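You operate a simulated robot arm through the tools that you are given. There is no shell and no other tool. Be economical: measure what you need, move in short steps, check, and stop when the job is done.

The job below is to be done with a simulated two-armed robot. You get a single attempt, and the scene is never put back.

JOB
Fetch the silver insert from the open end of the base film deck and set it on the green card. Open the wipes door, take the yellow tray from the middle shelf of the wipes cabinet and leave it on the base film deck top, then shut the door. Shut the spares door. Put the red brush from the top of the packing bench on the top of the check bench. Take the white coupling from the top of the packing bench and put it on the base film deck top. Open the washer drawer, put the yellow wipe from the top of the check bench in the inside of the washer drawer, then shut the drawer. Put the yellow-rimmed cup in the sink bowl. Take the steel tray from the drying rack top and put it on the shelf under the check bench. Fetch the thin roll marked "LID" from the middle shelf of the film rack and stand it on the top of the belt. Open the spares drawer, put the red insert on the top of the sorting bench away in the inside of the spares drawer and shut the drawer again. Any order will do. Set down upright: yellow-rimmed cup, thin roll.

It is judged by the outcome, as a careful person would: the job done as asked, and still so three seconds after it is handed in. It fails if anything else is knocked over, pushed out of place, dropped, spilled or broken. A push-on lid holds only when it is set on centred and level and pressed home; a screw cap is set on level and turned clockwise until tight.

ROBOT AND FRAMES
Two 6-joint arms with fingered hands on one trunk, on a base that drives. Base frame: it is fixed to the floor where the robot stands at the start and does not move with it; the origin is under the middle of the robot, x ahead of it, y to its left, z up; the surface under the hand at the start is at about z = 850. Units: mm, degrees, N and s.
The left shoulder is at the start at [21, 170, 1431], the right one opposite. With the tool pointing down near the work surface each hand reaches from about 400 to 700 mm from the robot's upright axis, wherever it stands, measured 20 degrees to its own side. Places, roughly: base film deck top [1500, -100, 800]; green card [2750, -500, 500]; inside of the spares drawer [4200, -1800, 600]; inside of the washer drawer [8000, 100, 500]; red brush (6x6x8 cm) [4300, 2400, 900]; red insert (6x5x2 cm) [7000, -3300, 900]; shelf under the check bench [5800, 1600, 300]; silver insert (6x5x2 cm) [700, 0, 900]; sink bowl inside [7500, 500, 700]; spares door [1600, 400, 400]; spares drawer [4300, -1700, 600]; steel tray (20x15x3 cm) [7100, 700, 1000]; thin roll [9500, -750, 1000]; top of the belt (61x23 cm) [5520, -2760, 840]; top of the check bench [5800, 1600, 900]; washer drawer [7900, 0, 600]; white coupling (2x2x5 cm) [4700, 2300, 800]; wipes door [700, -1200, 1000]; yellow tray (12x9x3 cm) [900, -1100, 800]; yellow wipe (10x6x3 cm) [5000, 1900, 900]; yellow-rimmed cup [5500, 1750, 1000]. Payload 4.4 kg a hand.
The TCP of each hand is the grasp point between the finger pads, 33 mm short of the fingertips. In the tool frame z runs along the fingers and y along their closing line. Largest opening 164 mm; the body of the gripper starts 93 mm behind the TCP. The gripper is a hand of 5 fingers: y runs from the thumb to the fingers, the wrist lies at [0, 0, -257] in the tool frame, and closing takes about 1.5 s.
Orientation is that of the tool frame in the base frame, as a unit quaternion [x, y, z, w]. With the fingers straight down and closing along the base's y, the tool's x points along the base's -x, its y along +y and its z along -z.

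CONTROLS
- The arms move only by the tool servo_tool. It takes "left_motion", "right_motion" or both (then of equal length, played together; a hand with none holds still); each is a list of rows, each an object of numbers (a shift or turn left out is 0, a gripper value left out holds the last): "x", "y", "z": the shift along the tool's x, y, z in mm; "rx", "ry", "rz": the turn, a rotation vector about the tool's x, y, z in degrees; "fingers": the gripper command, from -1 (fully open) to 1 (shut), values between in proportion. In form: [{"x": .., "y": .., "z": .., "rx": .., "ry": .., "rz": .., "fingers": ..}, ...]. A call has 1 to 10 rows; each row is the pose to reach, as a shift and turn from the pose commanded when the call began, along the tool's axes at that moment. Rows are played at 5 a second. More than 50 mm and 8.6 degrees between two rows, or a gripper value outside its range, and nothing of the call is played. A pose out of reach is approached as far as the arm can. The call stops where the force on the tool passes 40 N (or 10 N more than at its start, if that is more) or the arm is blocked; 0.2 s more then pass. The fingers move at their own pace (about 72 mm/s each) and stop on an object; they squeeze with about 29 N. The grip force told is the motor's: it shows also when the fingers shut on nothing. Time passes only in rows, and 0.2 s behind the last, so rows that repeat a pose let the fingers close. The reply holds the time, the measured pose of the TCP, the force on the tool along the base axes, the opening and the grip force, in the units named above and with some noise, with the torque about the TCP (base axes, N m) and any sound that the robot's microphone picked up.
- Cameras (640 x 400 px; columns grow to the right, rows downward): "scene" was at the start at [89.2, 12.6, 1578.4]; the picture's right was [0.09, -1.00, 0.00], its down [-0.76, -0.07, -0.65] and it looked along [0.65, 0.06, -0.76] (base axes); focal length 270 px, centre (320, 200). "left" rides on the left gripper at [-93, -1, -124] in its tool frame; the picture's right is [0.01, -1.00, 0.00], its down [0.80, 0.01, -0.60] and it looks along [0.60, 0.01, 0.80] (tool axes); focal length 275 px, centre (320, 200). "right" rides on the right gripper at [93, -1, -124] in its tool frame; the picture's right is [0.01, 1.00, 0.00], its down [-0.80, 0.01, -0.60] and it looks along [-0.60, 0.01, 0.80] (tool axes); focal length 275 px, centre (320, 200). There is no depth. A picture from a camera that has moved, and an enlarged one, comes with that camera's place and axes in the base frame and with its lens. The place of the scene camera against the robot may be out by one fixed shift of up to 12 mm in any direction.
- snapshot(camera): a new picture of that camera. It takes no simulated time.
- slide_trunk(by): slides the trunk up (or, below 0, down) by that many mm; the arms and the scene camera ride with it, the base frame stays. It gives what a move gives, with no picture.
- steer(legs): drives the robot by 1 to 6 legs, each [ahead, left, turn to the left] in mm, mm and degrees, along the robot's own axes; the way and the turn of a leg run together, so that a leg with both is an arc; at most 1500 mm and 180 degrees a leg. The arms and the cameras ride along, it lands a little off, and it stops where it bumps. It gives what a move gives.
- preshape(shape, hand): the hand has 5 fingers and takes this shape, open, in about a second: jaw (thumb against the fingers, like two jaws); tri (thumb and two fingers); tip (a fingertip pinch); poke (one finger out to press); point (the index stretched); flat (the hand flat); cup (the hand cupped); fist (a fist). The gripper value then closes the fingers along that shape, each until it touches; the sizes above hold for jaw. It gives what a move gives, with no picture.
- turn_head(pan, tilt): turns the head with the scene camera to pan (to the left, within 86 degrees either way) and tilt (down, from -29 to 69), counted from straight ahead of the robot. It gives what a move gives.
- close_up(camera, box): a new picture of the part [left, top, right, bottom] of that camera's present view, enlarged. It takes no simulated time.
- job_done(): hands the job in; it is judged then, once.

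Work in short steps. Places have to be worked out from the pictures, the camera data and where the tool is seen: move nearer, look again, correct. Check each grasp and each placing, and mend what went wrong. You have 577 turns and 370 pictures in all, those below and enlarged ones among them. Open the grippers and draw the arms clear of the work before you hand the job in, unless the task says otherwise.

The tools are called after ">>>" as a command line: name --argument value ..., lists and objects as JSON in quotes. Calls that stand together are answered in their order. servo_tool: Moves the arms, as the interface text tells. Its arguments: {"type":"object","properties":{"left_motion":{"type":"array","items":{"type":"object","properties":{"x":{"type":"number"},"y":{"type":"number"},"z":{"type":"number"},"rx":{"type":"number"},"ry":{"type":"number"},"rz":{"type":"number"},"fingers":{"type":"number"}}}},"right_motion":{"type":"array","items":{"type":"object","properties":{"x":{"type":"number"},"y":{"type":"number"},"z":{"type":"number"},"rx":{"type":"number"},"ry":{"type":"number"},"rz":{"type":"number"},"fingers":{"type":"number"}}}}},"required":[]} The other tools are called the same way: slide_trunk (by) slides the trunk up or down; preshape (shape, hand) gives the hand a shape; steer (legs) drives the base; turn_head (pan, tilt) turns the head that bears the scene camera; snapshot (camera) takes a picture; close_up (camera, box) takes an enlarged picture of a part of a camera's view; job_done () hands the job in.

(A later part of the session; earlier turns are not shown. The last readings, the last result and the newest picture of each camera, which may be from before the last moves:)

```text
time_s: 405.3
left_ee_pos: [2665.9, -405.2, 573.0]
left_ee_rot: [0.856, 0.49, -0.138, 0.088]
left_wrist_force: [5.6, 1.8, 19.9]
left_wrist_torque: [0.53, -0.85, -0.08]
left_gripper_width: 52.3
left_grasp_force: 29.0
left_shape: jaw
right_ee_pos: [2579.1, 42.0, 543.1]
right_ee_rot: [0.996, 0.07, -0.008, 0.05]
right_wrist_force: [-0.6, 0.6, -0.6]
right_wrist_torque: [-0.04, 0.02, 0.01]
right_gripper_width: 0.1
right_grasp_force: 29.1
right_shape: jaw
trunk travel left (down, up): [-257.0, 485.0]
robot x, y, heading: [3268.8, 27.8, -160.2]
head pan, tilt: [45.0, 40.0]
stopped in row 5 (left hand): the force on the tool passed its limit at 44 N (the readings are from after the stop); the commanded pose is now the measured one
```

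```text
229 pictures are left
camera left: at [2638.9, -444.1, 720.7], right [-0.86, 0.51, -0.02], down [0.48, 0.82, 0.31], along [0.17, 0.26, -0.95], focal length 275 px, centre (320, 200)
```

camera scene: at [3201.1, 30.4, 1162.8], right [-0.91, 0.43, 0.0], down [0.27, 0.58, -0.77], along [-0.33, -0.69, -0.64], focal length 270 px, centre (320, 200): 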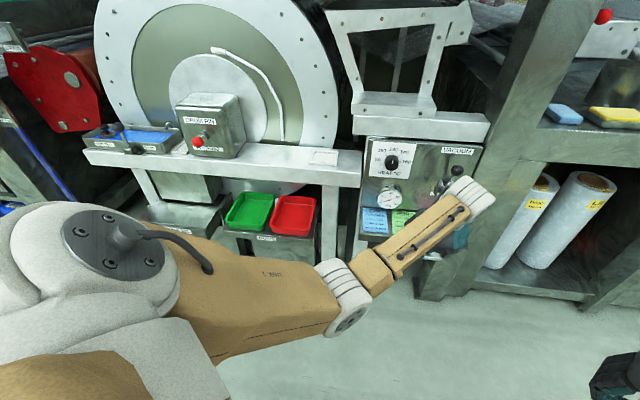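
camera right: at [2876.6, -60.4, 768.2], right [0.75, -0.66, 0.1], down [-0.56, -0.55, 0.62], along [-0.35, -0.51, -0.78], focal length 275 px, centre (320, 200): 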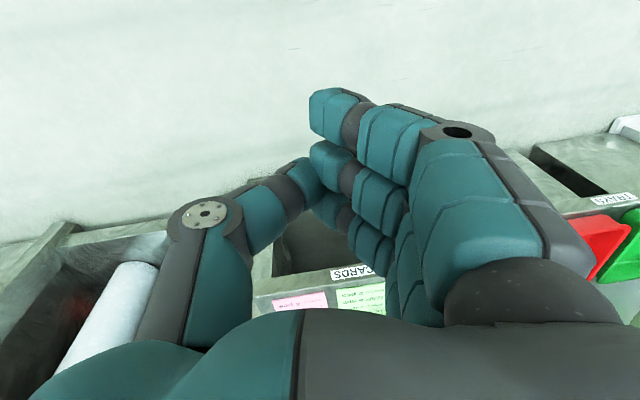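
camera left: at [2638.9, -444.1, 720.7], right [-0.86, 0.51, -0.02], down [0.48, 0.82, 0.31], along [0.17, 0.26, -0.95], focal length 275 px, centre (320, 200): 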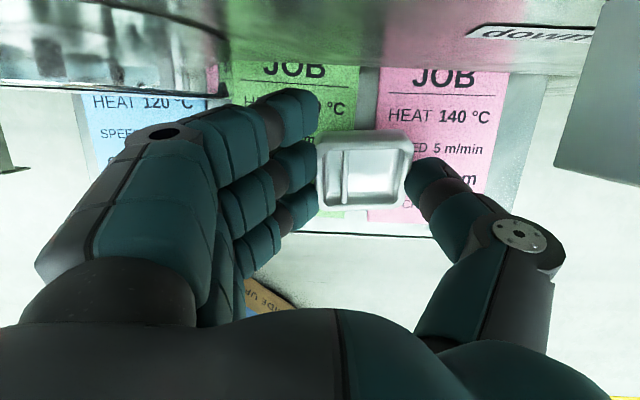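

Something under the hand (likely the gauge) was touched at 573. I lift 12, come out 12, and descend again.

>>> servo_tool --left_motion '[{"x": -4, "z": -11}, {"x": 8, "z": -15}, {"x": 8, "z": -15}, {"x": 12, "z": -3}, {"x": 16, "z": 10}, {"x": 16, "z": 10}]'

>>> snapshot --camera "left"

```text
time_s: 406.4
left_ee_pos: [2671.5, -393.1, 570.7]
left_ee_rot: [0.856, 0.49, -0.138, 0.088]
left_wrist_force: [17.4, 8.2, 26.6]
left_wrist_torque: [0.86, -1.46, -0.1]
left_gripper_width: 52.4
left_grasp_force: 29.1
left_shape: jaw
right_ee_pos: [2580.8, 41.5, 545.4]
right_ee_rot: [0.996, 0.07, -0.009, 0.049]
right_wrist_force: [0.1, 0.1, 0.0]
right_wrist_torque: [-0.04, -0.01, 0.0]
right_gripper_width: 0.2
right_grasp_force: 29.0
right_shape: jaw
trunk travel left (down, up): [-257.0, 485.0]
robot x, y, heading: [3266.5, 30.3, -160.0]
head pan, tilt: [45.0, 40.0]
stopped in row 5 (left hand): the force on the tool passed its limit at 52 N (the readings are from after the stop); the commanded pose is now the measured one
```

```text
228 pictures are left
camera left: at [2644.8, -433.8, 718.8], right [-0.86, 0.51, -0.02], down [0.48, 0.82, 0.31], along [0.18, 0.25, -0.95], focal length 275 px, centre (320, 200)
```

left: 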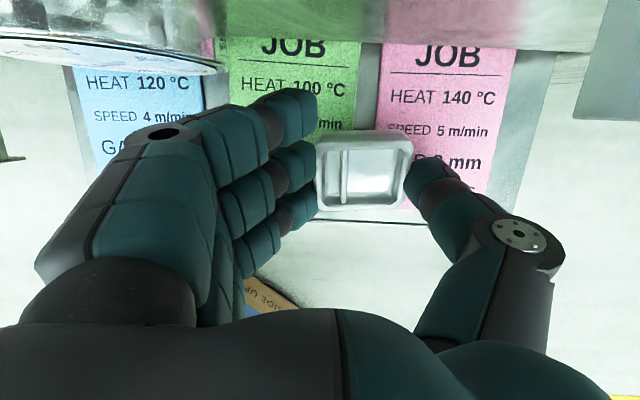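

This is contact with the ledge itself. I lift 5 mm, shift 15 mm toward the card's middle, lower again and look before releasing.

>>> servo_tool --left_motion '[{"x": -3, "z": -8}, {"x": -3, "z": -8, "y": 8}, {"x": -3, "z": -8, "y": 16}, {"x": -2, "z": -4, "y": 16}, {"x": -1, "z": -2, "y": 16}]'

>>> snapshot --camera "left"

```text
time_s: 407.6
left_ee_pos: [2683.8, -404.6, 572.6]
left_ee_rot: [0.856, 0.49, -0.139, 0.089]
left_wrist_force: [5.0, 3.3, 13.3]
left_wrist_torque: [0.38, -0.65, -0.02]
left_gripper_width: 51.9
left_grasp_force: 28.9
left_shape: jaw
right_ee_pos: [2579.4, 42.2, 542.8]
right_ee_rot: [0.996, 0.071, -0.009, 0.05]
right_wrist_force: [-0.3, -0.6, 0.2]
right_wrist_torque: [0.01, 0.01, 0.02]
right_gripper_width: 0.0
right_grasp_force: 28.8
right_shape: jaw
trunk travel left (down, up): [-257.0, 485.0]
robot x, y, heading: [3268.7, 30.7, -160.2]
head pan, tilt: [45.0, 40.0]
```

```text
227 pictures are left
camera left: at [2656.8, -443.8, 719.7], right [-0.86, 0.51, -0.02], down [0.48, 0.82, 0.31], along [0.17, 0.26, -0.95], focal length 275 px, centre (320, 200)
```

left: 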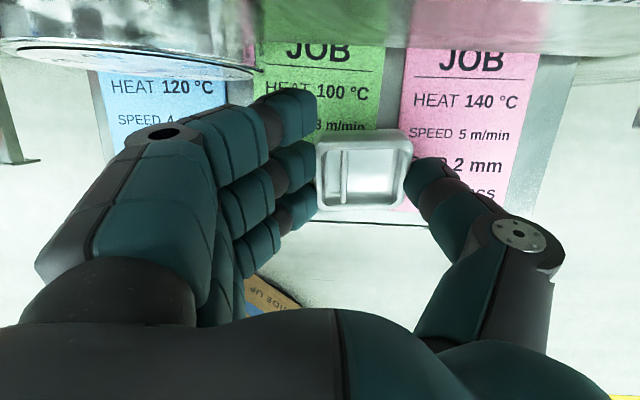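

The insert actually sits 30 mm toward the thumb in the grip. I lift slightly, shift 28 mm further toward the card's middle, and lower to contact.

>>> servo_tool --left_motion '[{"x": -2, "z": -8}, {"x": -1, "z": -8, "y": 14}, {"x": 0, "z": -8, "y": 28}, {"x": 1, "z": -4, "y": 28}, {"x": 2, "z": -1, "y": 28}]'

>>> snapshot --camera "left"

```text
time_s: 408.8
left_ee_pos: [2710.2, -416.8, 570.5]
left_ee_rot: [0.856, 0.49, -0.137, 0.088]
left_wrist_force: [0.3, -0.8, 1.2]
left_wrist_torque: [0.05, 0.05, 0.04]
left_gripper_width: 51.8
left_grasp_force: 29.2
left_shape: jaw
right_ee_pos: [2578.2, 41.1, 543.2]
right_ee_rot: [0.996, 0.07, -0.008, 0.048]
right_wrist_force: [0.4, 0.4, -0.2]
right_wrist_torque: [0.02, 0.03, -0.02]
right_gripper_width: 0.0
right_grasp_force: 29.4
right_shape: jaw
trunk travel left (down, up): [-257.0, 485.0]
robot x, y, heading: [3266.8, 30.3, -160.1]
head pan, tilt: [45.0, 40.0]
```

```text
226 pictures are left
camera left: at [2683.2, -455.8, 718.5], right [-0.86, 0.51, -0.02], down [0.48, 0.82, 0.31], along [0.18, 0.26, -0.95], focal length 275 px, centre (320, 200)
```

left: 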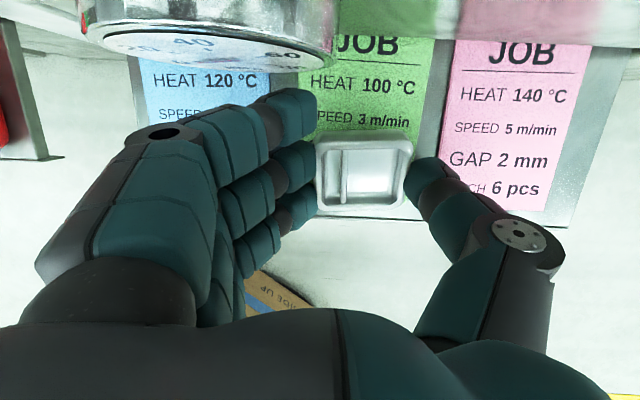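

Now the insert is over the middle of the green card. I lower gently to contact.

>>> servo_tool --left_motion '[{"x": 1, "z": 3}, {"x": 2, "z": 5}, {"x": 2, "z": 7}]'

```text
time_s: 409.6
left_ee_pos: [2710.6, -415.7, 569.5]
left_ee_rot: [0.856, 0.489, -0.141, 0.088]
left_wrist_force: [12.1, 5.8, 21.1]
left_wrist_torque: [0.7, -0.95, -0.06]
left_gripper_width: 51.9
left_grasp_force: 29.8
left_shape: jaw
right_ee_pos: [2579.4, 40.6, 543.5]
right_ee_rot: [0.996, 0.071, -0.009, 0.049]
right_wrist_force: [0.4, 0.0, 1.2]
right_wrist_torque: [-0.02, 0.0, -0.03]
right_gripper_width: 0.2
right_grasp_force: 29.2
right_shape: jaw
trunk travel left (down, up): [-257.0, 485.0]
robot x, y, heading: [3272.1, 34.9, -159.8]
head pan, tilt: [45.0, 40.0]
stopped in row 3 (left hand): the force on the tool passed its limit at 42 N (the readings are from after the stop); the commanded pose is now the measured one
```

Contact. I open the fingers slightly to release it.

>>> servo_tool --left_motion '[{"z": -2, "fingers": 0.25}, {"z": -2, "fingers": 0.1}, {"z": -2, "fingers": 0}, {"z": -2, "fingers": 0}]'

>>> snapshot --camera "left"

```text
time_s: 410.6
left_ee_pos: [2710.6, -416.0, 569.3]
left_ee_rot: [0.856, 0.49, -0.138, 0.089]
left_wrist_force: [-0.7, 3.1, 7.6]
left_wrist_torque: [0.06, -0.33, 0.17]
left_gripper_width: 79.8
left_grasp_force: 0.1
left_shape: jaw
right_ee_pos: [2579.4, 41.5, 543.1]
right_ee_rot: [0.996, 0.07, -0.008, 0.05]
right_wrist_force: [-0.6, 1.1, -0.1]
right_wrist_torque: [0.02, -0.04, 0.01]
right_gripper_width: 0.1
right_grasp_force: 28.7
right_shape: jaw
trunk travel left (down, up): [-257.0, 485.0]
robot x, y, heading: [3270.5, 33.0, -160.0]
head pan, tilt: [45.0, 40.0]
```

```text
225 pictures are left
camera left: at [2682.7, -455.1, 716.1], right [-0.86, 0.51, -0.02], down [0.48, 0.82, 0.31], along [0.17, 0.25, -0.95], focal length 275 px, centre (320, 200)
```

left: 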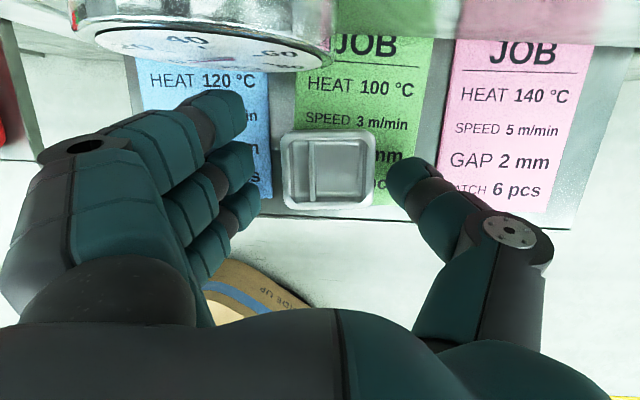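

The insert slid with the fingers toward the blue card as they opened. I nudge it back by partly closing, without gripping.

>>> servo_tool --left_motion '[{"fingers": 0.15}, {"fingers": 0.25}, {"fingers": 0.3}, {"fingers": 0.3}, {"fingers": 0.3}]'

>>> snapshot --camera "left"

```text
time_s: 411.9
left_ee_pos: [2709.3, -415.2, 570.0]
left_ee_rot: [0.856, 0.49, -0.139, 0.09]
left_wrist_force: [5.3, 0.0, 10.5]
left_wrist_torque: [-0.02, -0.76, 0.0]
left_gripper_width: 60.4
left_grasp_force: 0.0
left_shape: jaw
right_ee_pos: [2579.2, 41.5, 543.8]
right_ee_rot: [0.996, 0.07, -0.008, 0.049]
right_wrist_force: [-0.4, 0.0, -0.3]
right_wrist_torque: [0.0, -0.04, -0.02]
right_gripper_width: 0.0
right_grasp_force: 28.7
right_shape: jaw
trunk travel left (down, up): [-257.0, 485.0]
robot x, y, heading: [3271.1, 33.5, -160.3]
head pan, tilt: [45.0, 40.0]
```

```text
224 pictures are left
camera left: at [2682.9, -455.0, 717.2], right [-0.86, 0.51, -0.02], down [0.48, 0.82, 0.31], along [0.17, 0.25, -0.95], focal length 275 px, centre (320, 200)
```

left: 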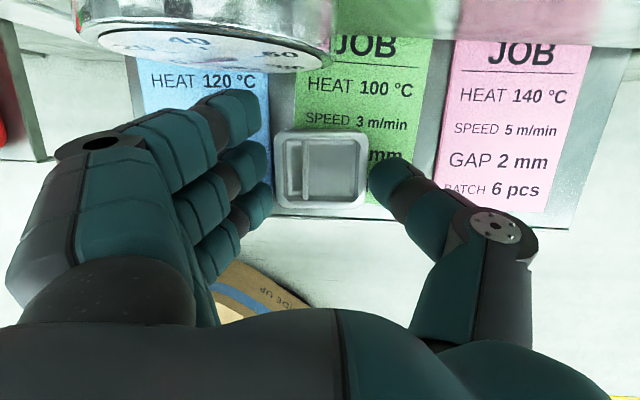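

Closing let the thumb push it. I'll push it back by moving the whole hand 25 mm sideways, raised 2 mm.

>>> servo_tool --left_motion '[{"z": -3}, {"z": -3, "y": -9}, {"z": -3, "y": -18}, {"z": -3, "y": -26}, {"z": -3, "y": -26}]'

>>> snapshot --camera "left"

```text
time_s: 413.1
left_ee_pos: [2686.4, -403.6, 569.8]
left_ee_rot: [0.856, 0.491, -0.139, 0.089]
left_wrist_force: [3.9, 0.8, 5.6]
left_wrist_torque: [0.02, -0.4, 0.06]
left_gripper_width: 58.5
left_grasp_force: 0.1
left_shape: jaw
right_ee_pos: [2580.1, 41.6, 541.9]
right_ee_rot: [0.996, 0.07, -0.007, 0.049]
right_wrist_force: [-1.0, 0.2, 0.3]
right_wrist_torque: [0.0, 0.0, 0.0]
right_gripper_width: 0.1
right_grasp_force: 28.8
right_shape: jaw
trunk travel left (down, up): [-257.0, 485.0]
robot x, y, heading: [3271.6, 29.2, -159.9]
head pan, tilt: [45.0, 40.0]
```

```text
223 pictures are left
camera left: at [2659.6, -442.1, 718.0], right [-0.86, 0.51, -0.02], down [0.48, 0.82, 0.31], along [0.17, 0.25, -0.95], focal length 275 px, centre (320, 200)
```

left: 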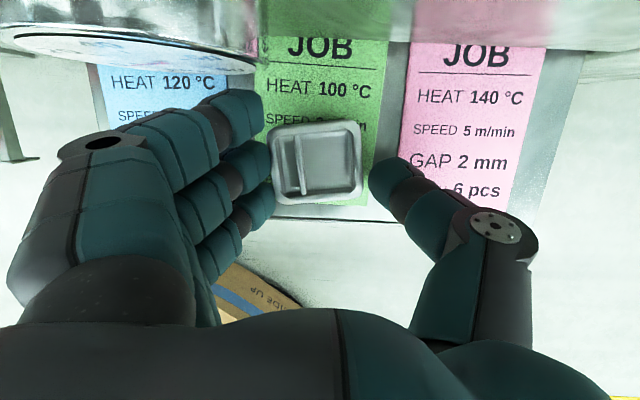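

The insert now lies centred on the green card. I ease off sideways and withdraw up and back.

>>> servo_tool --left_motion '[{"z": -3, "y": 3}, {"z": -20, "y": 4}, {"z": -50, "x": 10, "y": 4}, {"z": -60, "x": 50, "y": 4}, {"z": -60, "x": 95, "y": 4}]'

>>> snapshot --camera "left"

```text
time_s: 414.2
left_ee_pos: [2742.9, -307.6, 595.2]
left_ee_rot: [0.856, 0.49, -0.139, 0.089]
left_wrist_force: [-1.0, -0.2, 0.0]
left_wrist_torque: [0.0, 0.0, 0.02]
left_gripper_width: 57.9
left_grasp_force: 0.1
left_shape: jaw
right_ee_pos: [2578.4, 40.6, 542.9]
right_ee_rot: [0.996, 0.07, -0.008, 0.049]
right_wrist_force: [0.0, -0.2, -0.4]
right_wrist_torque: [-0.03, -0.04, 0.01]
right_gripper_width: 0.1
right_grasp_force: 28.9
right_shape: jaw
trunk travel left (down, up): [-257.0, 485.0]
robot x, y, heading: [3267.9, 32.2, -160.0]
head pan, tilt: [45.0, 40.0]
```

```text
222 pictures are left
camera left: at [2715.7, -347.7, 743.0], right [-0.86, 0.51, -0.02], down [0.48, 0.82, 0.31], along [0.17, 0.25, -0.95], focal length 275 px, centre (320, 200)
```

left: 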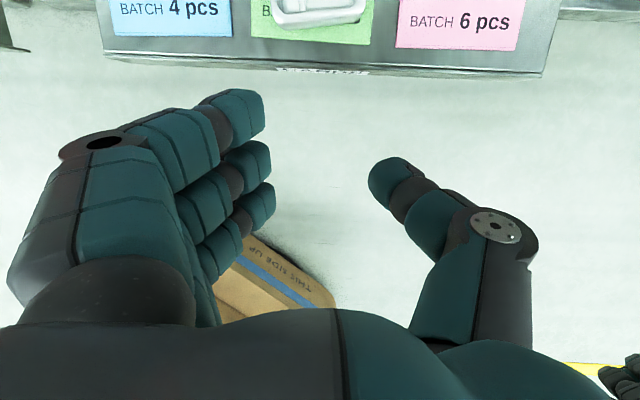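

The insert is set on the green card. Now I raise the trunk, straighten the left hand, and turn to the packing bench.

>>> steer --legs '[[-200, -100, 0]]'

>>> slide_trunk --by 400

>>> servo_tool --left_motion '[{"ry": 6.5}, {"ry": 13}, {"ry": 20}, {"ry": 20}]'

>>> servo_tool --left_motion '[{"rz": 8, "fingers": -0.5}, {"rz": 16}, {"rz": 24}, {"rz": 32}, {"rz": 40}]' --right_motion '[{"fingers": -0.5}, {}, {}, {}, {}]'

>>> steer --legs '[[0, 0, -140], [1100, 0, 0]]'

>>> turn_head --pan 0 --tilt 30

>>> snapshot --camera "scene"

```text
time_s: 416.0
left_ee_pos: [2906.4, -149.7, 595.6]
left_ee_rot: [0.854, 0.492, -0.14, 0.09]
left_wrist_force: [0.6, -0.3, -0.4]
left_wrist_torque: [0.01, 0.0, 0.01]
left_gripper_width: 58.2
left_grasp_force: 0.0
left_shape: jaw
right_ee_pos: [2741.7, 202.1, 541.4]
right_ee_rot: [0.996, 0.074, -0.009, 0.049]
right_wrist_force: [0.3, -0.9, 0.1]
right_wrist_torque: [0.02, 0.01, 0.02]
right_gripper_width: 0.2
right_grasp_force: 29.0
right_shape: jaw
trunk travel left (down, up): [-257.0, 485.0]
robot x, y, heading: [3432.3, 193.5, -159.9]
head pan, tilt: [45.0, 40.0]
```

```text
time_s: 419.8
left_ee_pos: [2907.2, -148.8, 994.5]
left_ee_rot: [0.855, 0.491, -0.139, 0.09]
left_wrist_force: [0.5, 0.4, -0.4]
left_wrist_torque: [0.01, 0.01, -0.02]
left_gripper_width: 58.0
left_grasp_force: 0.1
left_shape: jaw
right_ee_pos: [2739.7, 200.8, 941.8]
right_ee_rot: [0.996, 0.074, -0.008, 0.049]
right_wrist_force: [0.4, 0.5, 0.2]
right_wrist_torque: [-0.02, -0.02, 0.01]
right_gripper_width: 0.0
right_grasp_force: 29.1
right_shape: jaw
trunk travel left (down, up): [-657.0, 85.0]
robot x, y, heading: [3428.0, 197.2, -159.8]
head pan, tilt: [45.0, 40.0]
```

```text
time_s: 420.8
left_ee_pos: [2907.2, -149.5, 995.7]
left_ee_rot: [0.865, 0.501, 0.013, 0.002]
left_wrist_force: [0.3, 1.3, 1.1]
left_wrist_torque: [-0.04, 0.0, 0.02]
left_gripper_width: 58.2
left_grasp_force: 0.0
left_shape: jaw
right_ee_pos: [2740.5, 200.2, 942.0]
right_ee_rot: [0.996, 0.074, -0.007, 0.05]
right_wrist_force: [0.0, 1.0, 0.1]
right_wrist_torque: [-0.02, 0.02, -0.01]
right_gripper_width: 0.0
right_grasp_force: 28.9
right_shape: jaw
trunk travel left (down, up): [-657.0, 85.0]
robot x, y, heading: [3432.8, 197.9, -159.6]
head pan, tilt: [45.0, 40.0]
```

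```text
time_s: 422.0
left_ee_pos: [2906.7, -148.0, 996.0]
left_ee_rot: [0.985, 0.174, 0.012, -0.002]
left_wrist_force: [-0.3, -0.3, 0.1]
left_wrist_torque: [-0.01, 0.0, 0.0]
left_gripper_width: 122.7
left_grasp_force: 0.1
left_shape: jaw
right_ee_pos: [2741.3, 200.2, 942.4]
right_ee_rot: [0.996, 0.074, -0.008, 0.048]
right_wrist_force: [0.9, 0.3, 0.1]
right_wrist_torque: [0.0, 0.01, 0.0]
right_gripper_width: 122.5
right_grasp_force: 0.1
right_shape: jaw
trunk travel left (down, up): [-657.0, 85.0]
robot x, y, heading: [3434.8, 196.9, -159.6]
head pan, tilt: [45.0, 40.0]
```

```text
time_s: 433.2
left_ee_pos: [4089.7, 1752.4, 994.4]
left_ee_rot: [-0.514, 0.857, -0.006, -0.011]
left_wrist_force: [-0.8, 0.8, -0.7]
left_wrist_torque: [0.0, -0.01, 0.01]
left_gripper_width: 122.3
left_grasp_force: 0.1
left_shape: jaw
right_ee_pos: [4446.1, 1604.5, 942.7]
right_ee_rot: [-0.424, 0.904, 0.049, -0.01]
right_wrist_force: [0.6, -0.6, 0.2]
right_wrist_torque: [0.05, -0.04, 0.01]
right_gripper_width: 122.4
right_grasp_force: 0.2
right_shape: jaw
trunk travel left (down, up): [-657.0, 85.0]
robot x, y, heading: [3927.0, 1148.9, 62.4]
head pan, tilt: [45.0, 40.0]
```

```text
time_s: 434.3
left_ee_pos: [4090.5, 1752.3, 995.7]
left_ee_rot: [-0.514, 0.858, -0.005, -0.011]
left_wrist_force: [0.4, 0.9, -0.8]
left_wrist_torque: [-0.01, 0.0, -0.01]
left_gripper_width: 122.5
left_grasp_force: 0.2
left_shape: jaw
right_ee_pos: [4444.4, 1603.8, 942.5]
right_ee_rot: [-0.424, 0.904, 0.049, -0.01]
right_wrist_force: [0.2, 0.1, 0.2]
right_wrist_torque: [-0.02, 0.0, -0.01]
right_gripper_width: 122.6
right_grasp_force: 0.1
right_shape: jaw
trunk travel left (down, up): [-657.0, 85.0]
robot x, y, heading: [3932.5, 1147.8, 62.3]
head pan, tilt: [0.0, 30.0]
```

```text
221 pictures are left
camera scene: at [3975.9, 1241.7, 1581.0], right [0.88, -0.47, 0.0], down [-0.23, -0.44, -0.87], along [0.4, 0.77, -0.5], focal length 270 px, centre (320, 200)
```

scene: 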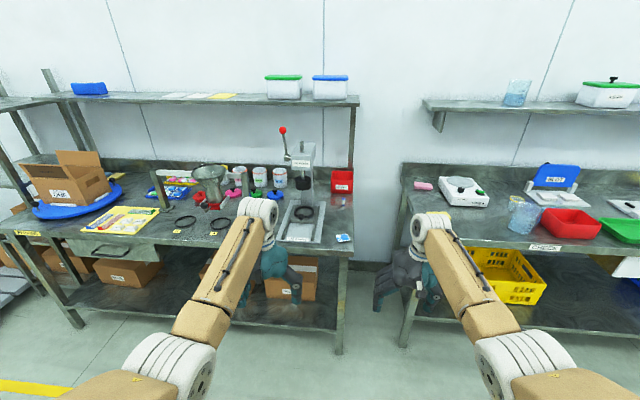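

I see both benches. I zoom in on each.

>>> close_up --camera "scene" --box '[0, 130, 380, 270]'

>>> close_up --camera "scene" --box '[390, 130, 640, 290]'

```text
1.68 times, centred on (190, 200) of scene
camera zoom: at [3975.9, 1241.7, 1581.0], right [0.88, -0.47, 0.0], down [-0.23, -0.44, -0.87], along [0.4, 0.77, -0.5], focal length 456 px, centre (539, 200)
```

zoom: 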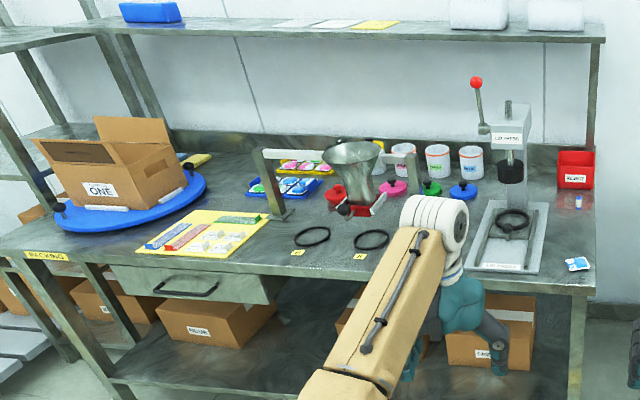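

```text
2.50 times, centred on (515, 210) of scene
camera zoom: at [3975.9, 1241.7, 1581.0], right [0.88, -0.47, 0.0], down [-0.23, -0.44, -0.87], along [0.4, 0.77, -0.5], focal length 676 px, centre (-168, 175)
```

zoom: 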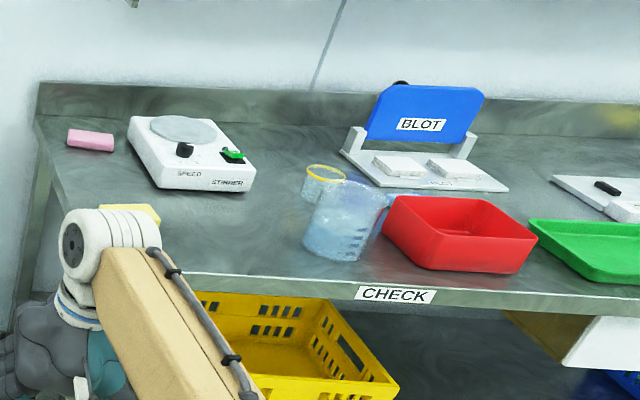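

>>> close_up --camera "scene" --box '[180, 160, 300, 230]'

>>> close_up --camera "scene" --box '[280, 160, 370, 250]'

```text
5.33 times, centred on (240, 195) of scene
camera zoom: at [3975.9, 1241.7, 1581.0], right [0.88, -0.47, 0.0], down [-0.23, -0.44, -0.87], along [0.4, 0.77, -0.5], focal length 1443 px, centre (747, 227)
```

zoom: 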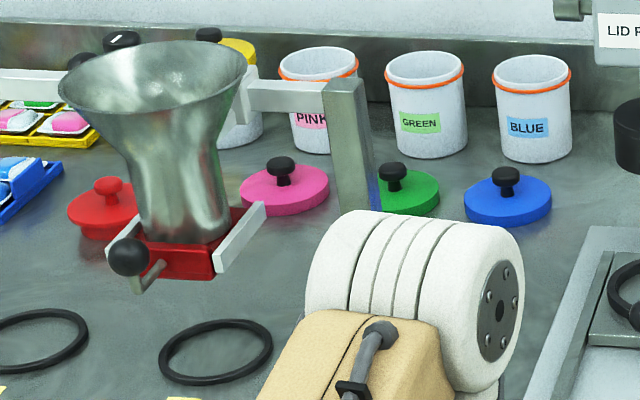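

```text
4.44 times, centred on (325, 205) of scene
camera zoom: at [3975.9, 1241.7, 1581.0], right [0.88, -0.47, 0.0], down [-0.23, -0.44, -0.87], along [0.4, 0.77, -0.5], focal length 1202 px, centre (298, 178)
```

zoom: 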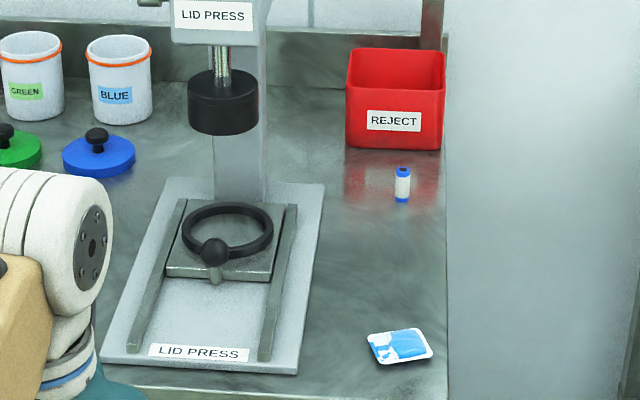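

The white coupling is seen at (4640, 2258). The red brush must be hidden behind the arm. I move nearer and to the left, and look again.

>>> steer --legs '[[0, 130, -2], [380, 0, 0]]'

>>> turn_head --pan 5 --tilt 38

>>> snapshot --camera "scene"

>>> snapshot --camera "right"

```text
time_s: 437.6
left_ee_pos: [4182.7, 2147.6, 994.9]
left_ee_rot: [-0.503, 0.864, -0.005, -0.012]
left_wrist_force: [1.0, 0.1, 0.3]
left_wrist_torque: [-0.04, -0.01, -0.02]
left_gripper_width: 122.4
left_grasp_force: 0.0
left_shape: jaw
right_ee_pos: [4533.9, 1989.1, 941.9]
right_ee_rot: [-0.413, 0.909, 0.047, -0.01]
right_wrist_force: [0.0, 0.0, 0.2]
right_wrist_torque: [-0.04, 0.03, 0.02]
right_gripper_width: 122.4
right_grasp_force: 0.1
right_shape: jaw
trunk travel left (down, up): [-657.0, 85.0]
robot x, y, heading: [4007.6, 1545.2, 60.7]
head pan, tilt: [0.0, 30.0]
```

```text
time_s: 438.3
left_ee_pos: [4182.9, 2147.0, 995.2]
left_ee_rot: [-0.503, 0.864, -0.006, -0.011]
left_wrist_force: [1.0, 1.0, -0.3]
left_wrist_torque: [-0.01, 0.02, 0.02]
left_gripper_width: 122.4
left_grasp_force: 0.0
left_shape: jaw
right_ee_pos: [4533.9, 1989.5, 941.6]
right_ee_rot: [-0.412, 0.91, 0.048, -0.01]
right_wrist_force: [0.0, -0.9, -0.4]
right_wrist_torque: [-0.02, 0.02, 0.03]
right_gripper_width: 122.6
right_grasp_force: 0.1
right_shape: jaw
trunk travel left (down, up): [-657.0, 85.0]
robot x, y, heading: [4007.4, 1547.6, 60.6]
head pan, tilt: [5.0, 38.0]
```

```text
216 pictures are left
camera scene: at [4046.9, 1639.6, 1568.7], right [0.91, -0.41, 0.0], down [-0.25, -0.56, -0.79], along [0.33, 0.72, -0.62], focal length 270 px, centre (320, 200)
```

scene: 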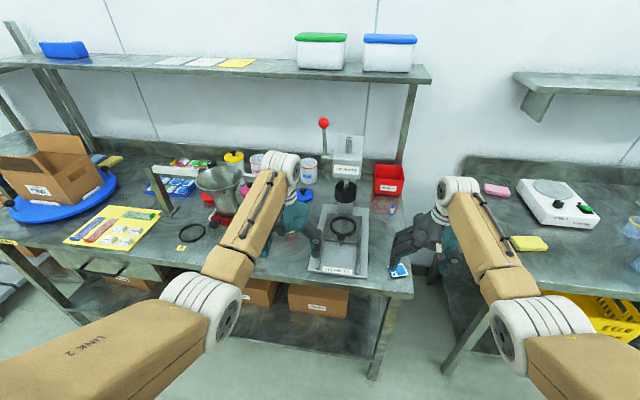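

```text
215 pictures are left
camera right: at [4482.1, 1908.0, 1063.4], right [-0.76, 0.65, 0.1], down [0.56, 0.56, 0.62], along [0.34, 0.52, -0.78], focal length 275 px, centre (320, 200)
```

right: 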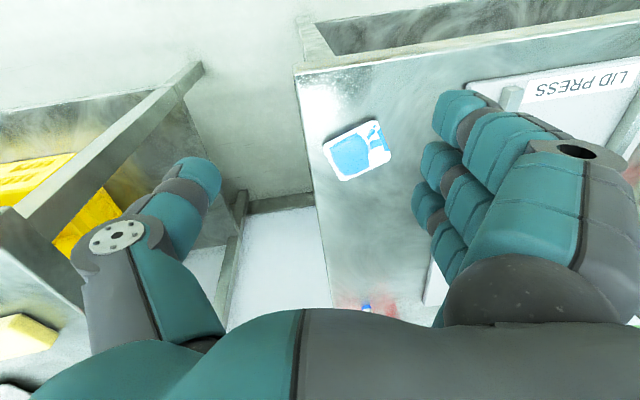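

The left hand hides the spot. I move it 150 mm to the left and look.

>>> servo_tool --left_motion '[{"y": 40}, {"y": 80}, {"y": 120}, {"y": 150}]'

>>> close_up --camera "scene" --box '[180, 130, 420, 290]'

```text
time_s: 439.3
left_ee_pos: [4050.5, 2222.5, 998.5]
left_ee_rot: [-0.502, 0.865, -0.006, -0.011]
left_wrist_force: [-1.1, 0.4, 0.8]
left_wrist_torque: [-0.01, -0.04, 0.02]
left_gripper_width: 122.5
left_grasp_force: 0.3
left_shape: jaw
right_ee_pos: [4534.0, 1988.3, 943.0]
right_ee_rot: [-0.412, 0.91, 0.048, -0.01]
right_wrist_force: [0.1, -0.1, 0.1]
right_wrist_torque: [-0.01, 0.0, -0.01]
right_gripper_width: 122.4
right_grasp_force: 0.1
right_shape: jaw
trunk travel left (down, up): [-657.0, 85.0]
robot x, y, heading: [4002.5, 1545.3, 60.6]
head pan, tilt: [5.0, 38.0]
```

```text
2.50 times, centred on (300, 210) of scene
camera zoom: at [4046.3, 1640.2, 1568.6], right [0.91, -0.41, 0.0], down [-0.25, -0.56, -0.79], along [0.33, 0.72, -0.62], focal length 676 px, centre (370, 175)
```

zoom: 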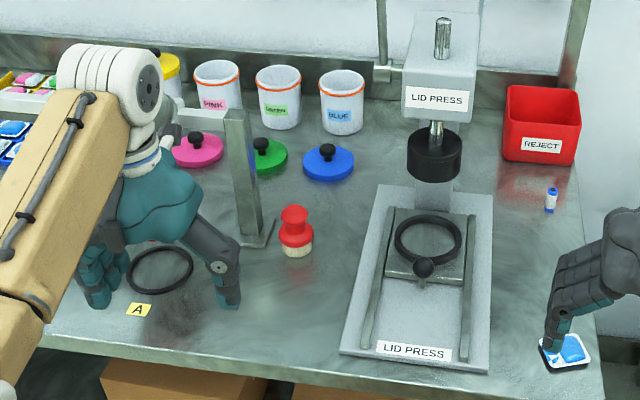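

The red brush stands at about (4252, 2354), close to the hopper's post. To grip it clear of the post I need the hand yawed; I test whether the right hand can yaw +70°.

>>> servo_tool --right_motion '[{"rz": -8.5}, {"rz": -17}, {"rz": -25.5}, {"rz": -34}, {"rz": -42.5}, {"rz": -51}, {"rz": -59.5}, {"rz": -68}, {"rz": -76}, {"rz": -76}]'

>>> snapshot --camera "scene"

```text
time_s: 441.5
left_ee_pos: [4052.8, 2223.5, 998.1]
left_ee_rot: [-0.503, 0.864, -0.006, -0.01]
left_wrist_force: [0.3, 0.8, 0.2]
left_wrist_torque: [-0.02, 0.0, 0.02]
left_gripper_width: 122.6
left_grasp_force: 0.1
left_shape: jaw
right_ee_pos: [4534.4, 1987.8, 942.5]
right_ee_rot: [0.885, -0.463, -0.044, -0.023]
right_wrist_force: [0.3, -0.3, 0.0]
right_wrist_torque: [0.01, 0.01, 0.02]
right_gripper_width: 122.4
right_grasp_force: 0.1
right_shape: jaw
trunk travel left (down, up): [-657.0, 85.0]
robot x, y, heading: [4006.8, 1544.8, 60.9]
head pan, tilt: [5.0, 38.0]
```

```text
213 pictures are left
camera scene: at [4046.9, 1639.9, 1568.6], right [0.91, -0.41, 0.0], down [-0.25, -0.56, -0.79], along [0.33, 0.72, -0.62], focal length 270 px, centre (320, 200)
```

scene: 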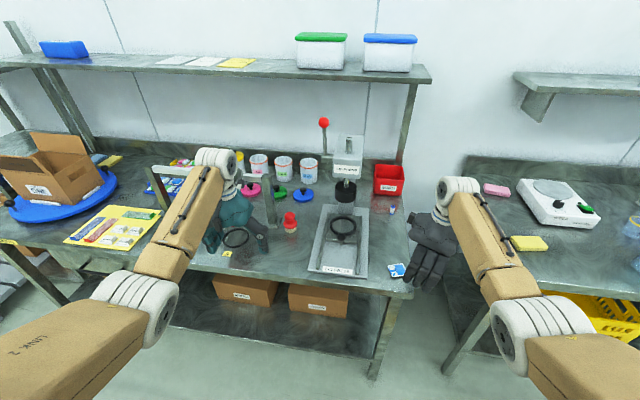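

Yaw works. I'll approach the brush with the right hand, with the robot turned left so the left arm stays off the bench: back off 250, turn +30, and adjust the yaw.

>>> steer --legs '[[-250, 0, 0], [0, 0, 30]]'

>>> servo_tool --right_motion '[{"rz": 7.5, "fingers": -0.35}, {"rz": 15}, {"rz": 22}, {"rz": 29}, {"rz": 29}]'

```text
time_s: 444.8
left_ee_pos: [3577.4, 1936.3, 998.1]
left_ee_rot: [0.715, -0.699, 0.009, 0.009]
left_wrist_force: [0.5, -0.7, 0.0]
left_wrist_torque: [0.02, -0.02, 0.03]
left_gripper_width: 122.7
left_grasp_force: 0.1
left_shape: jaw
right_ee_pos: [4113.2, 1984.5, 943.6]
right_ee_rot: [0.976, -0.211, -0.048, -0.009]
right_wrist_force: [0.3, 0.3, -0.4]
right_wrist_torque: [0.0, 0.0, -0.01]
right_gripper_width: 122.6
right_grasp_force: 0.1
right_shape: jaw
trunk travel left (down, up): [-657.0, 85.0]
robot x, y, heading: [3886.0, 1329.8, 91.4]
head pan, tilt: [5.0, 38.0]
```

```text
time_s: 446.0
left_ee_pos: [3578.3, 1935.1, 998.4]
left_ee_rot: [0.716, -0.698, 0.008, 0.009]
left_wrist_force: [-0.4, 0.7, -0.3]
left_wrist_torque: [0.01, 0.03, -0.02]
left_gripper_width: 122.6
left_grasp_force: 0.0
left_shape: jaw
right_ee_pos: [4112.5, 1984.3, 942.8]
right_ee_rot: [0.892, -0.449, -0.049, 0.003]
right_wrist_force: [0.2, 0.3, -0.2]
right_wrist_torque: [0.0, -0.02, -0.02]
right_gripper_width: 111.4
right_grasp_force: 0.0
right_shape: jaw
trunk travel left (down, up): [-657.0, 85.0]
robot x, y, heading: [3881.6, 1331.4, 91.6]
head pan, tilt: [5.0, 38.0]
```

Raise the trunk, drive most of the way and look down with the right camera.

>>> slide_trunk --by 85

>>> steer --legs '[[250, -120, 0]]'

>>> snapshot --camera "right"

>>> snapshot --camera "scene"

```text
time_s: 447.2
left_ee_pos: [3577.3, 1934.8, 1082.9]
left_ee_rot: [0.715, -0.699, 0.009, 0.009]
left_wrist_force: [0.4, -0.2, -0.3]
left_wrist_torque: [-0.02, 0.0, 0.02]
left_gripper_width: 122.6
left_grasp_force: 0.0
left_shape: jaw
right_ee_pos: [4112.2, 1984.2, 1027.1]
right_ee_rot: [0.893, -0.448, -0.049, 0.004]
right_wrist_force: [-0.6, 0.1, -0.1]
right_wrist_torque: [-0.02, -0.03, 0.0]
right_gripper_width: 111.3
right_grasp_force: 0.0
right_shape: jaw
trunk travel left (down, up): [-742.0, 0.0]
robot x, y, heading: [3885.8, 1331.4, 91.6]
head pan, tilt: [5.0, 38.0]
```

```text
time_s: 449.2
left_ee_pos: [3694.5, 2186.9, 1082.6]
left_ee_rot: [0.713, -0.701, 0.007, 0.01]
left_wrist_force: [0.3, 0.3, -0.4]
left_wrist_torque: [-0.04, 0.0, 0.0]
left_gripper_width: 122.5
left_grasp_force: 0.1
left_shape: jaw
right_ee_pos: [4230.0, 2232.5, 1026.8]
right_ee_rot: [0.891, -0.451, -0.05, 0.003]
right_wrist_force: [0.5, -0.5, -0.6]
right_wrist_torque: [0.01, 0.01, -0.03]
right_gripper_width: 111.4
right_grasp_force: 0.0
right_shape: jaw
trunk travel left (down, up): [-742.0, 0.0]
robot x, y, heading: [3997.6, 1580.2, 91.3]
head pan, tilt: [5.0, 38.0]
```

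```text
212 pictures are left
camera right: at [4298.6, 2153.4, 1141.7], right [-0.8, -0.6, 0.05], down [-0.42, 0.61, 0.67], along [-0.43, 0.51, -0.74], focal length 275 px, centre (320, 200)
```

right: 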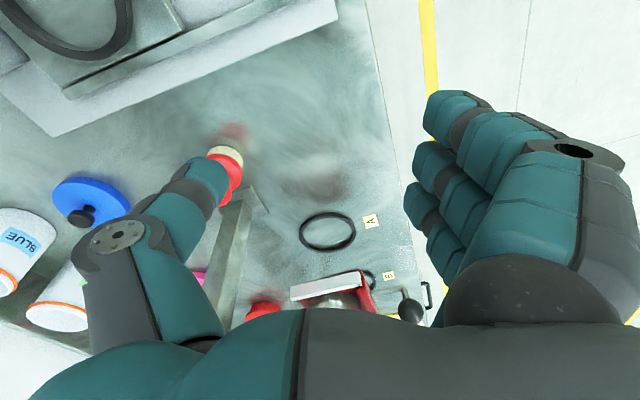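

```text
211 pictures are left
camera scene: at [3991.7, 1684.0, 1653.5], right [0.99, 0.11, 0.0], down [0.07, -0.61, -0.79], along [-0.09, 0.78, -0.62], focal length 270 px, centre (320, 200)
```

scene: 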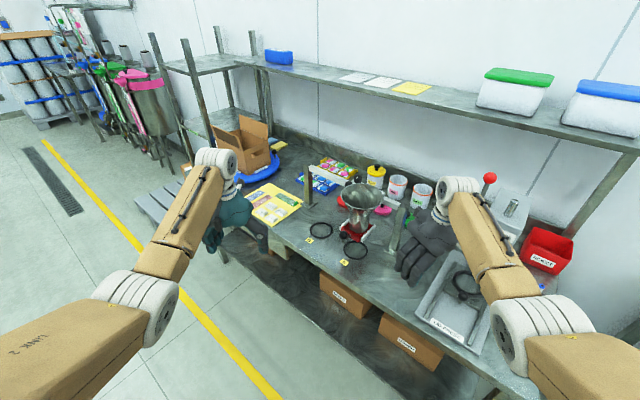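

The brush is at about (4272, 2353), post at (4210, 2421). I move over it.

>>> steer --legs '[[118, -44, 0]]'

>>> snapshot --camera "right"

```text
time_s: 450.4
left_ee_pos: [3737.4, 2308.0, 1082.8]
left_ee_rot: [0.712, -0.702, 0.008, 0.01]
left_wrist_force: [0.3, 0.4, -0.2]
left_wrist_torque: [-0.05, -0.03, 0.03]
left_gripper_width: 122.5
left_grasp_force: 0.1
left_shape: jaw
right_ee_pos: [4273.9, 2352.7, 1028.0]
right_ee_rot: [0.891, -0.452, -0.048, 0.003]
right_wrist_force: [-1.6, 0.3, 0.3]
right_wrist_torque: [-0.03, 0.02, 0.0]
right_gripper_width: 111.6
right_grasp_force: 0.1
right_shape: jaw
trunk travel left (down, up): [-742.0, 0.0]
robot x, y, heading: [4038.9, 1699.6, 91.1]
head pan, tilt: [5.0, 38.0]
```

```text
210 pictures are left
camera right: at [4340.9, 2273.2, 1141.9], right [-0.8, -0.6, 0.05], down [-0.42, 0.61, 0.67], along [-0.43, 0.51, -0.74], focal length 275 px, centre (320, 200)
```

right: 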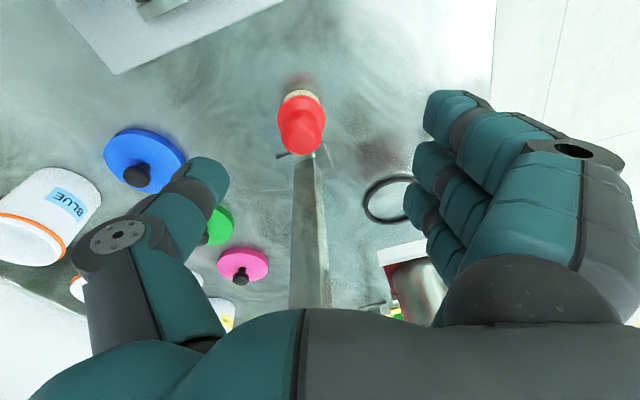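

Well placed over the brush. I shift 10 mm toward the thumb side, narrow a bit, and lower the trunk 130.

>>> servo_tool --right_motion '[{"y": -5}, {"y": -10}, {"y": -10}]'

>>> slide_trunk --by -100

>>> snapshot --camera "right"

```text
time_s: 451.2
left_ee_pos: [3736.9, 2307.3, 1082.7]
left_ee_rot: [0.712, -0.702, 0.008, 0.009]
left_wrist_force: [-1.1, 0.2, -0.2]
left_wrist_torque: [0.03, -0.01, 0.03]
left_gripper_width: 122.8
left_grasp_force: 0.1
left_shape: jaw
right_ee_pos: [4281.3, 2357.5, 1028.1]
right_ee_rot: [0.891, -0.452, -0.049, 0.003]
right_wrist_force: [0.1, -0.6, -0.4]
right_wrist_torque: [0.01, -0.02, -0.02]
right_gripper_width: 111.4
right_grasp_force: 0.1
right_shape: jaw
trunk travel left (down, up): [-742.0, 0.0]
robot x, y, heading: [4043.9, 1700.0, 91.1]
head pan, tilt: [5.0, 38.0]
```

```text
time_s: 452.6
left_ee_pos: [3737.6, 2307.3, 982.9]
left_ee_rot: [0.712, -0.702, 0.008, 0.01]
left_wrist_force: [0.0, -0.1, 0.6]
left_wrist_torque: [0.03, 0.0, -0.02]
left_gripper_width: 122.8
left_grasp_force: 0.1
left_shape: jaw
right_ee_pos: [4281.5, 2357.4, 927.0]
right_ee_rot: [0.891, -0.451, -0.049, 0.003]
right_wrist_force: [0.3, -0.7, -0.4]
right_wrist_torque: [0.02, -0.03, 0.0]
right_gripper_width: 111.6
right_grasp_force: 0.1
right_shape: jaw
trunk travel left (down, up): [-642.0, 100.0]
robot x, y, heading: [4037.9, 1703.9, 91.1]
head pan, tilt: [5.0, 38.0]
```

```text
209 pictures are left
camera right: at [4348.8, 2278.7, 1042.1], right [-0.8, -0.6, 0.05], down [-0.42, 0.61, 0.67], along [-0.43, 0.51, -0.74], focal length 275 px, centre (320, 200)
```

right: 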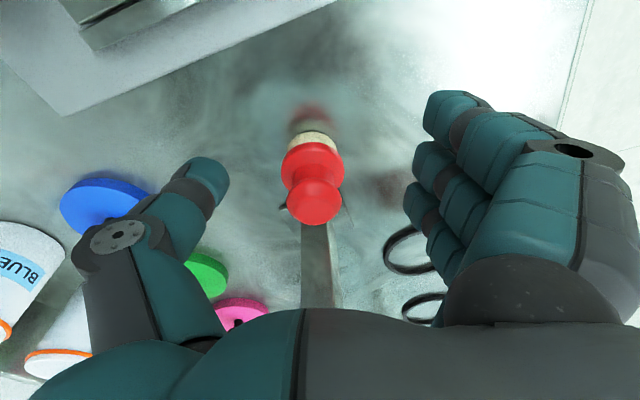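

Centred. I lower 33 more and close.

>>> slide_trunk --by -33

>>> servo_tool --right_motion '[{"fingers": 0}, {"fingers": 0.3}, {"fingers": 0.6}, {"fingers": 1}, {"fingers": 1}, {"fingers": 1}]'

>>> snapshot --camera "right"

```text
time_s: 453.4
left_ee_pos: [3737.0, 2308.0, 950.0]
left_ee_rot: [0.713, -0.702, 0.008, 0.008]
left_wrist_force: [0.1, 0.0, -0.6]
left_wrist_torque: [-0.01, -0.04, 0.0]
left_gripper_width: 122.7
left_grasp_force: 0.1
left_shape: jaw
right_ee_pos: [4281.2, 2357.5, 894.0]
right_ee_rot: [0.89, -0.453, -0.049, 0.002]
right_wrist_force: [0.6, -0.2, 0.7]
right_wrist_torque: [0.01, 0.02, 0.02]
right_gripper_width: 111.3
right_grasp_force: 0.1
right_shape: jaw
trunk travel left (down, up): [-609.0, 133.0]
robot x, y, heading: [4039.6, 1700.7, 91.3]
head pan, tilt: [5.0, 38.0]
```

```text
time_s: 454.8
left_ee_pos: [3737.2, 2306.8, 948.7]
left_ee_rot: [0.713, -0.702, 0.008, 0.009]
left_wrist_force: [-0.7, -0.4, 0.0]
left_wrist_torque: [0.0, 0.0, 0.01]
left_gripper_width: 122.4
left_grasp_force: 0.0
left_shape: jaw
right_ee_pos: [4280.3, 2357.6, 893.9]
right_ee_rot: [0.891, -0.452, -0.05, 0.002]
right_wrist_force: [0.4, -0.5, 0.3]
right_wrist_torque: [-0.01, -0.01, -0.01]
right_gripper_width: 0.0
right_grasp_force: 28.9
right_shape: jaw
trunk travel left (down, up): [-609.0, 133.0]
robot x, y, heading: [4043.7, 1706.9, 90.9]
head pan, tilt: [5.0, 38.0]
```

```text
208 pictures are left
camera right: at [4348.9, 2278.8, 1008.5], right [-0.8, -0.6, 0.05], down [-0.42, 0.61, 0.67], along [-0.43, 0.51, -0.74], focal length 275 px, centre (320, 200)
```

right: 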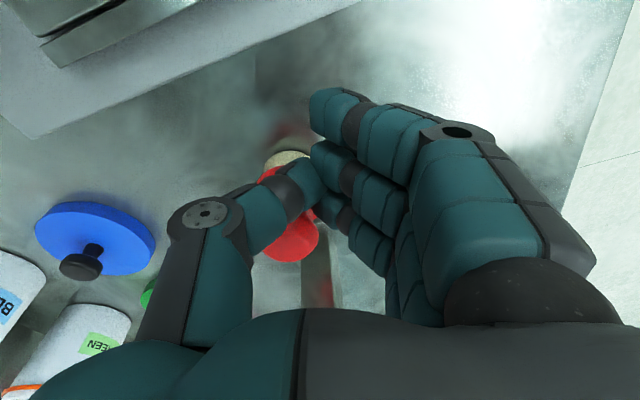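

Missed: the brush slipped out toward the palm's far side. I reopen and look.

>>> servo_tool --right_motion '[{"fingers": 0.5}, {"fingers": 0}, {"fingers": -0.35}, {"fingers": -0.35}, {"fingers": -0.35}]'

>>> snapshot --camera "right"

```text
time_s: 455.9
left_ee_pos: [3737.2, 2306.7, 949.7]
left_ee_rot: [0.713, -0.701, 0.009, 0.01]
left_wrist_force: [-0.1, -0.6, 0.2]
left_wrist_torque: [0.01, 0.03, 0.0]
left_gripper_width: 122.7
left_grasp_force: 0.0
left_shape: jaw
right_ee_pos: [4279.8, 2358.5, 893.7]
right_ee_rot: [0.891, -0.452, -0.049, 0.002]
right_wrist_force: [-0.5, 0.3, 0.2]
right_wrist_torque: [0.01, 0.02, -0.05]
right_gripper_width: 110.1
right_grasp_force: 0.1
right_shape: jaw
trunk travel left (down, up): [-609.0, 133.0]
robot x, y, heading: [4042.4, 1704.1, 91.0]
head pan, tilt: [5.0, 38.0]
```

```text
207 pictures are left
camera right: at [4348.8, 2278.8, 1008.6], right [-0.8, -0.6, 0.05], down [-0.42, 0.61, 0.67], along [-0.43, 0.51, -0.74], focal length 275 px, centre (320, 200)
```

right: 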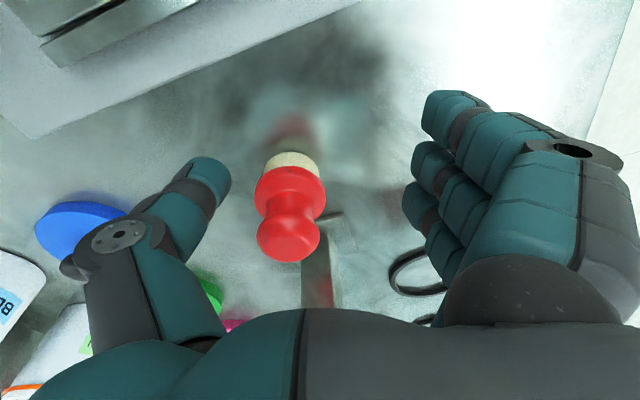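

The brush still stands at about (4296, 2367). I centre better (18 mm toward the thumb), a bit lower, and close partially to observe.

>>> servo_tool --right_motion '[{"y": -9}, {"y": -18}, {"y": -18, "z": 4}, {"y": -18, "z": 4, "fingers": 0}, {"y": -18, "z": 4, "fingers": 0.3}, {"y": -18, "z": 4, "fingers": 0.3}, {"y": -18, "z": 4, "fingers": 0.3}]'

>>> snapshot --camera "right"

```text
time_s: 457.6
left_ee_pos: [3738.3, 2307.0, 948.2]
left_ee_rot: [0.713, -0.701, 0.008, 0.009]
left_wrist_force: [0.5, 0.4, -0.4]
left_wrist_torque: [0.0, -0.02, 0.01]
left_gripper_width: 122.5
left_grasp_force: 0.0
left_shape: jaw
right_ee_pos: [4295.0, 2368.1, 889.8]
right_ee_rot: [0.891, -0.452, -0.049, 0.003]
right_wrist_force: [-0.8, 0.3, 0.0]
right_wrist_torque: [0.0, -0.01, 0.01]
right_gripper_width: 58.5
right_grasp_force: 0.1
right_shape: jaw
trunk travel left (down, up): [-609.0, 133.0]
robot x, y, heading: [4042.5, 1703.6, 91.0]
head pan, tilt: [5.0, 38.0]
```

```text
206 pictures are left
camera right: at [4362.9, 2289.8, 1004.1], right [-0.8, -0.6, 0.05], down [-0.42, 0.61, 0.67], along [-0.43, 0.51, -0.74], focal length 275 px, centre (320, 200)
```

right: 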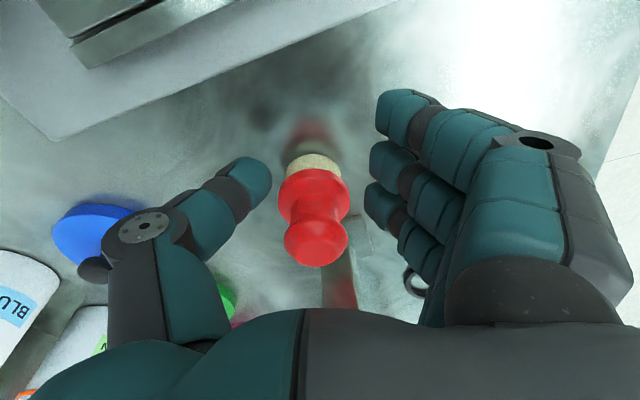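

Centred now. I close fully.

>>> servo_tool --right_motion '[{"fingers": 0.5}, {"fingers": 0.7}, {"fingers": 1}, {"fingers": 1}, {"fingers": 1}]'

>>> snapshot --camera "right"

```text
time_s: 458.8
left_ee_pos: [3737.3, 2307.4, 949.9]
left_ee_rot: [0.713, -0.701, 0.009, 0.009]
left_wrist_force: [-0.5, -0.4, 0.4]
left_wrist_torque: [-0.02, -0.01, 0.0]
left_gripper_width: 122.5
left_grasp_force: 0.1
left_shape: jaw
right_ee_pos: [4294.7, 2368.7, 889.8]
right_ee_rot: [0.891, -0.452, -0.049, 0.003]
right_wrist_force: [-0.5, 0.1, -0.6]
right_wrist_torque: [-0.01, 0.0, 0.03]
right_gripper_width: 0.0
right_grasp_force: 29.5
right_shape: jaw
trunk travel left (down, up): [-609.0, 133.0]
robot x, y, heading: [4041.3, 1700.7, 91.1]
head pan, tilt: [5.0, 38.0]
```

```text
205 pictures are left
camera right: at [4362.9, 2289.8, 1004.2], right [-0.8, -0.6, 0.05], down [-0.42, 0.61, 0.67], along [-0.43, 0.51, -0.74], focal length 275 px, centre (320, 200)
```

right: 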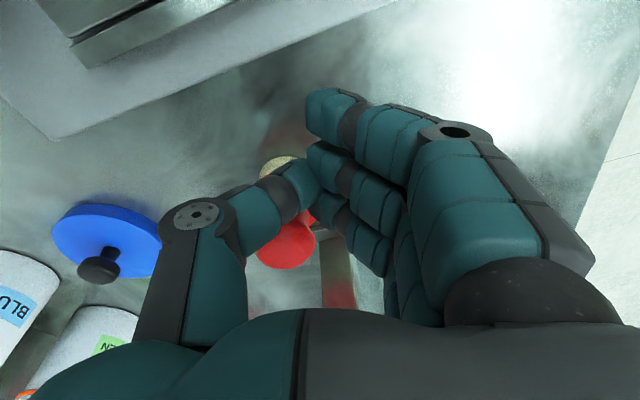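

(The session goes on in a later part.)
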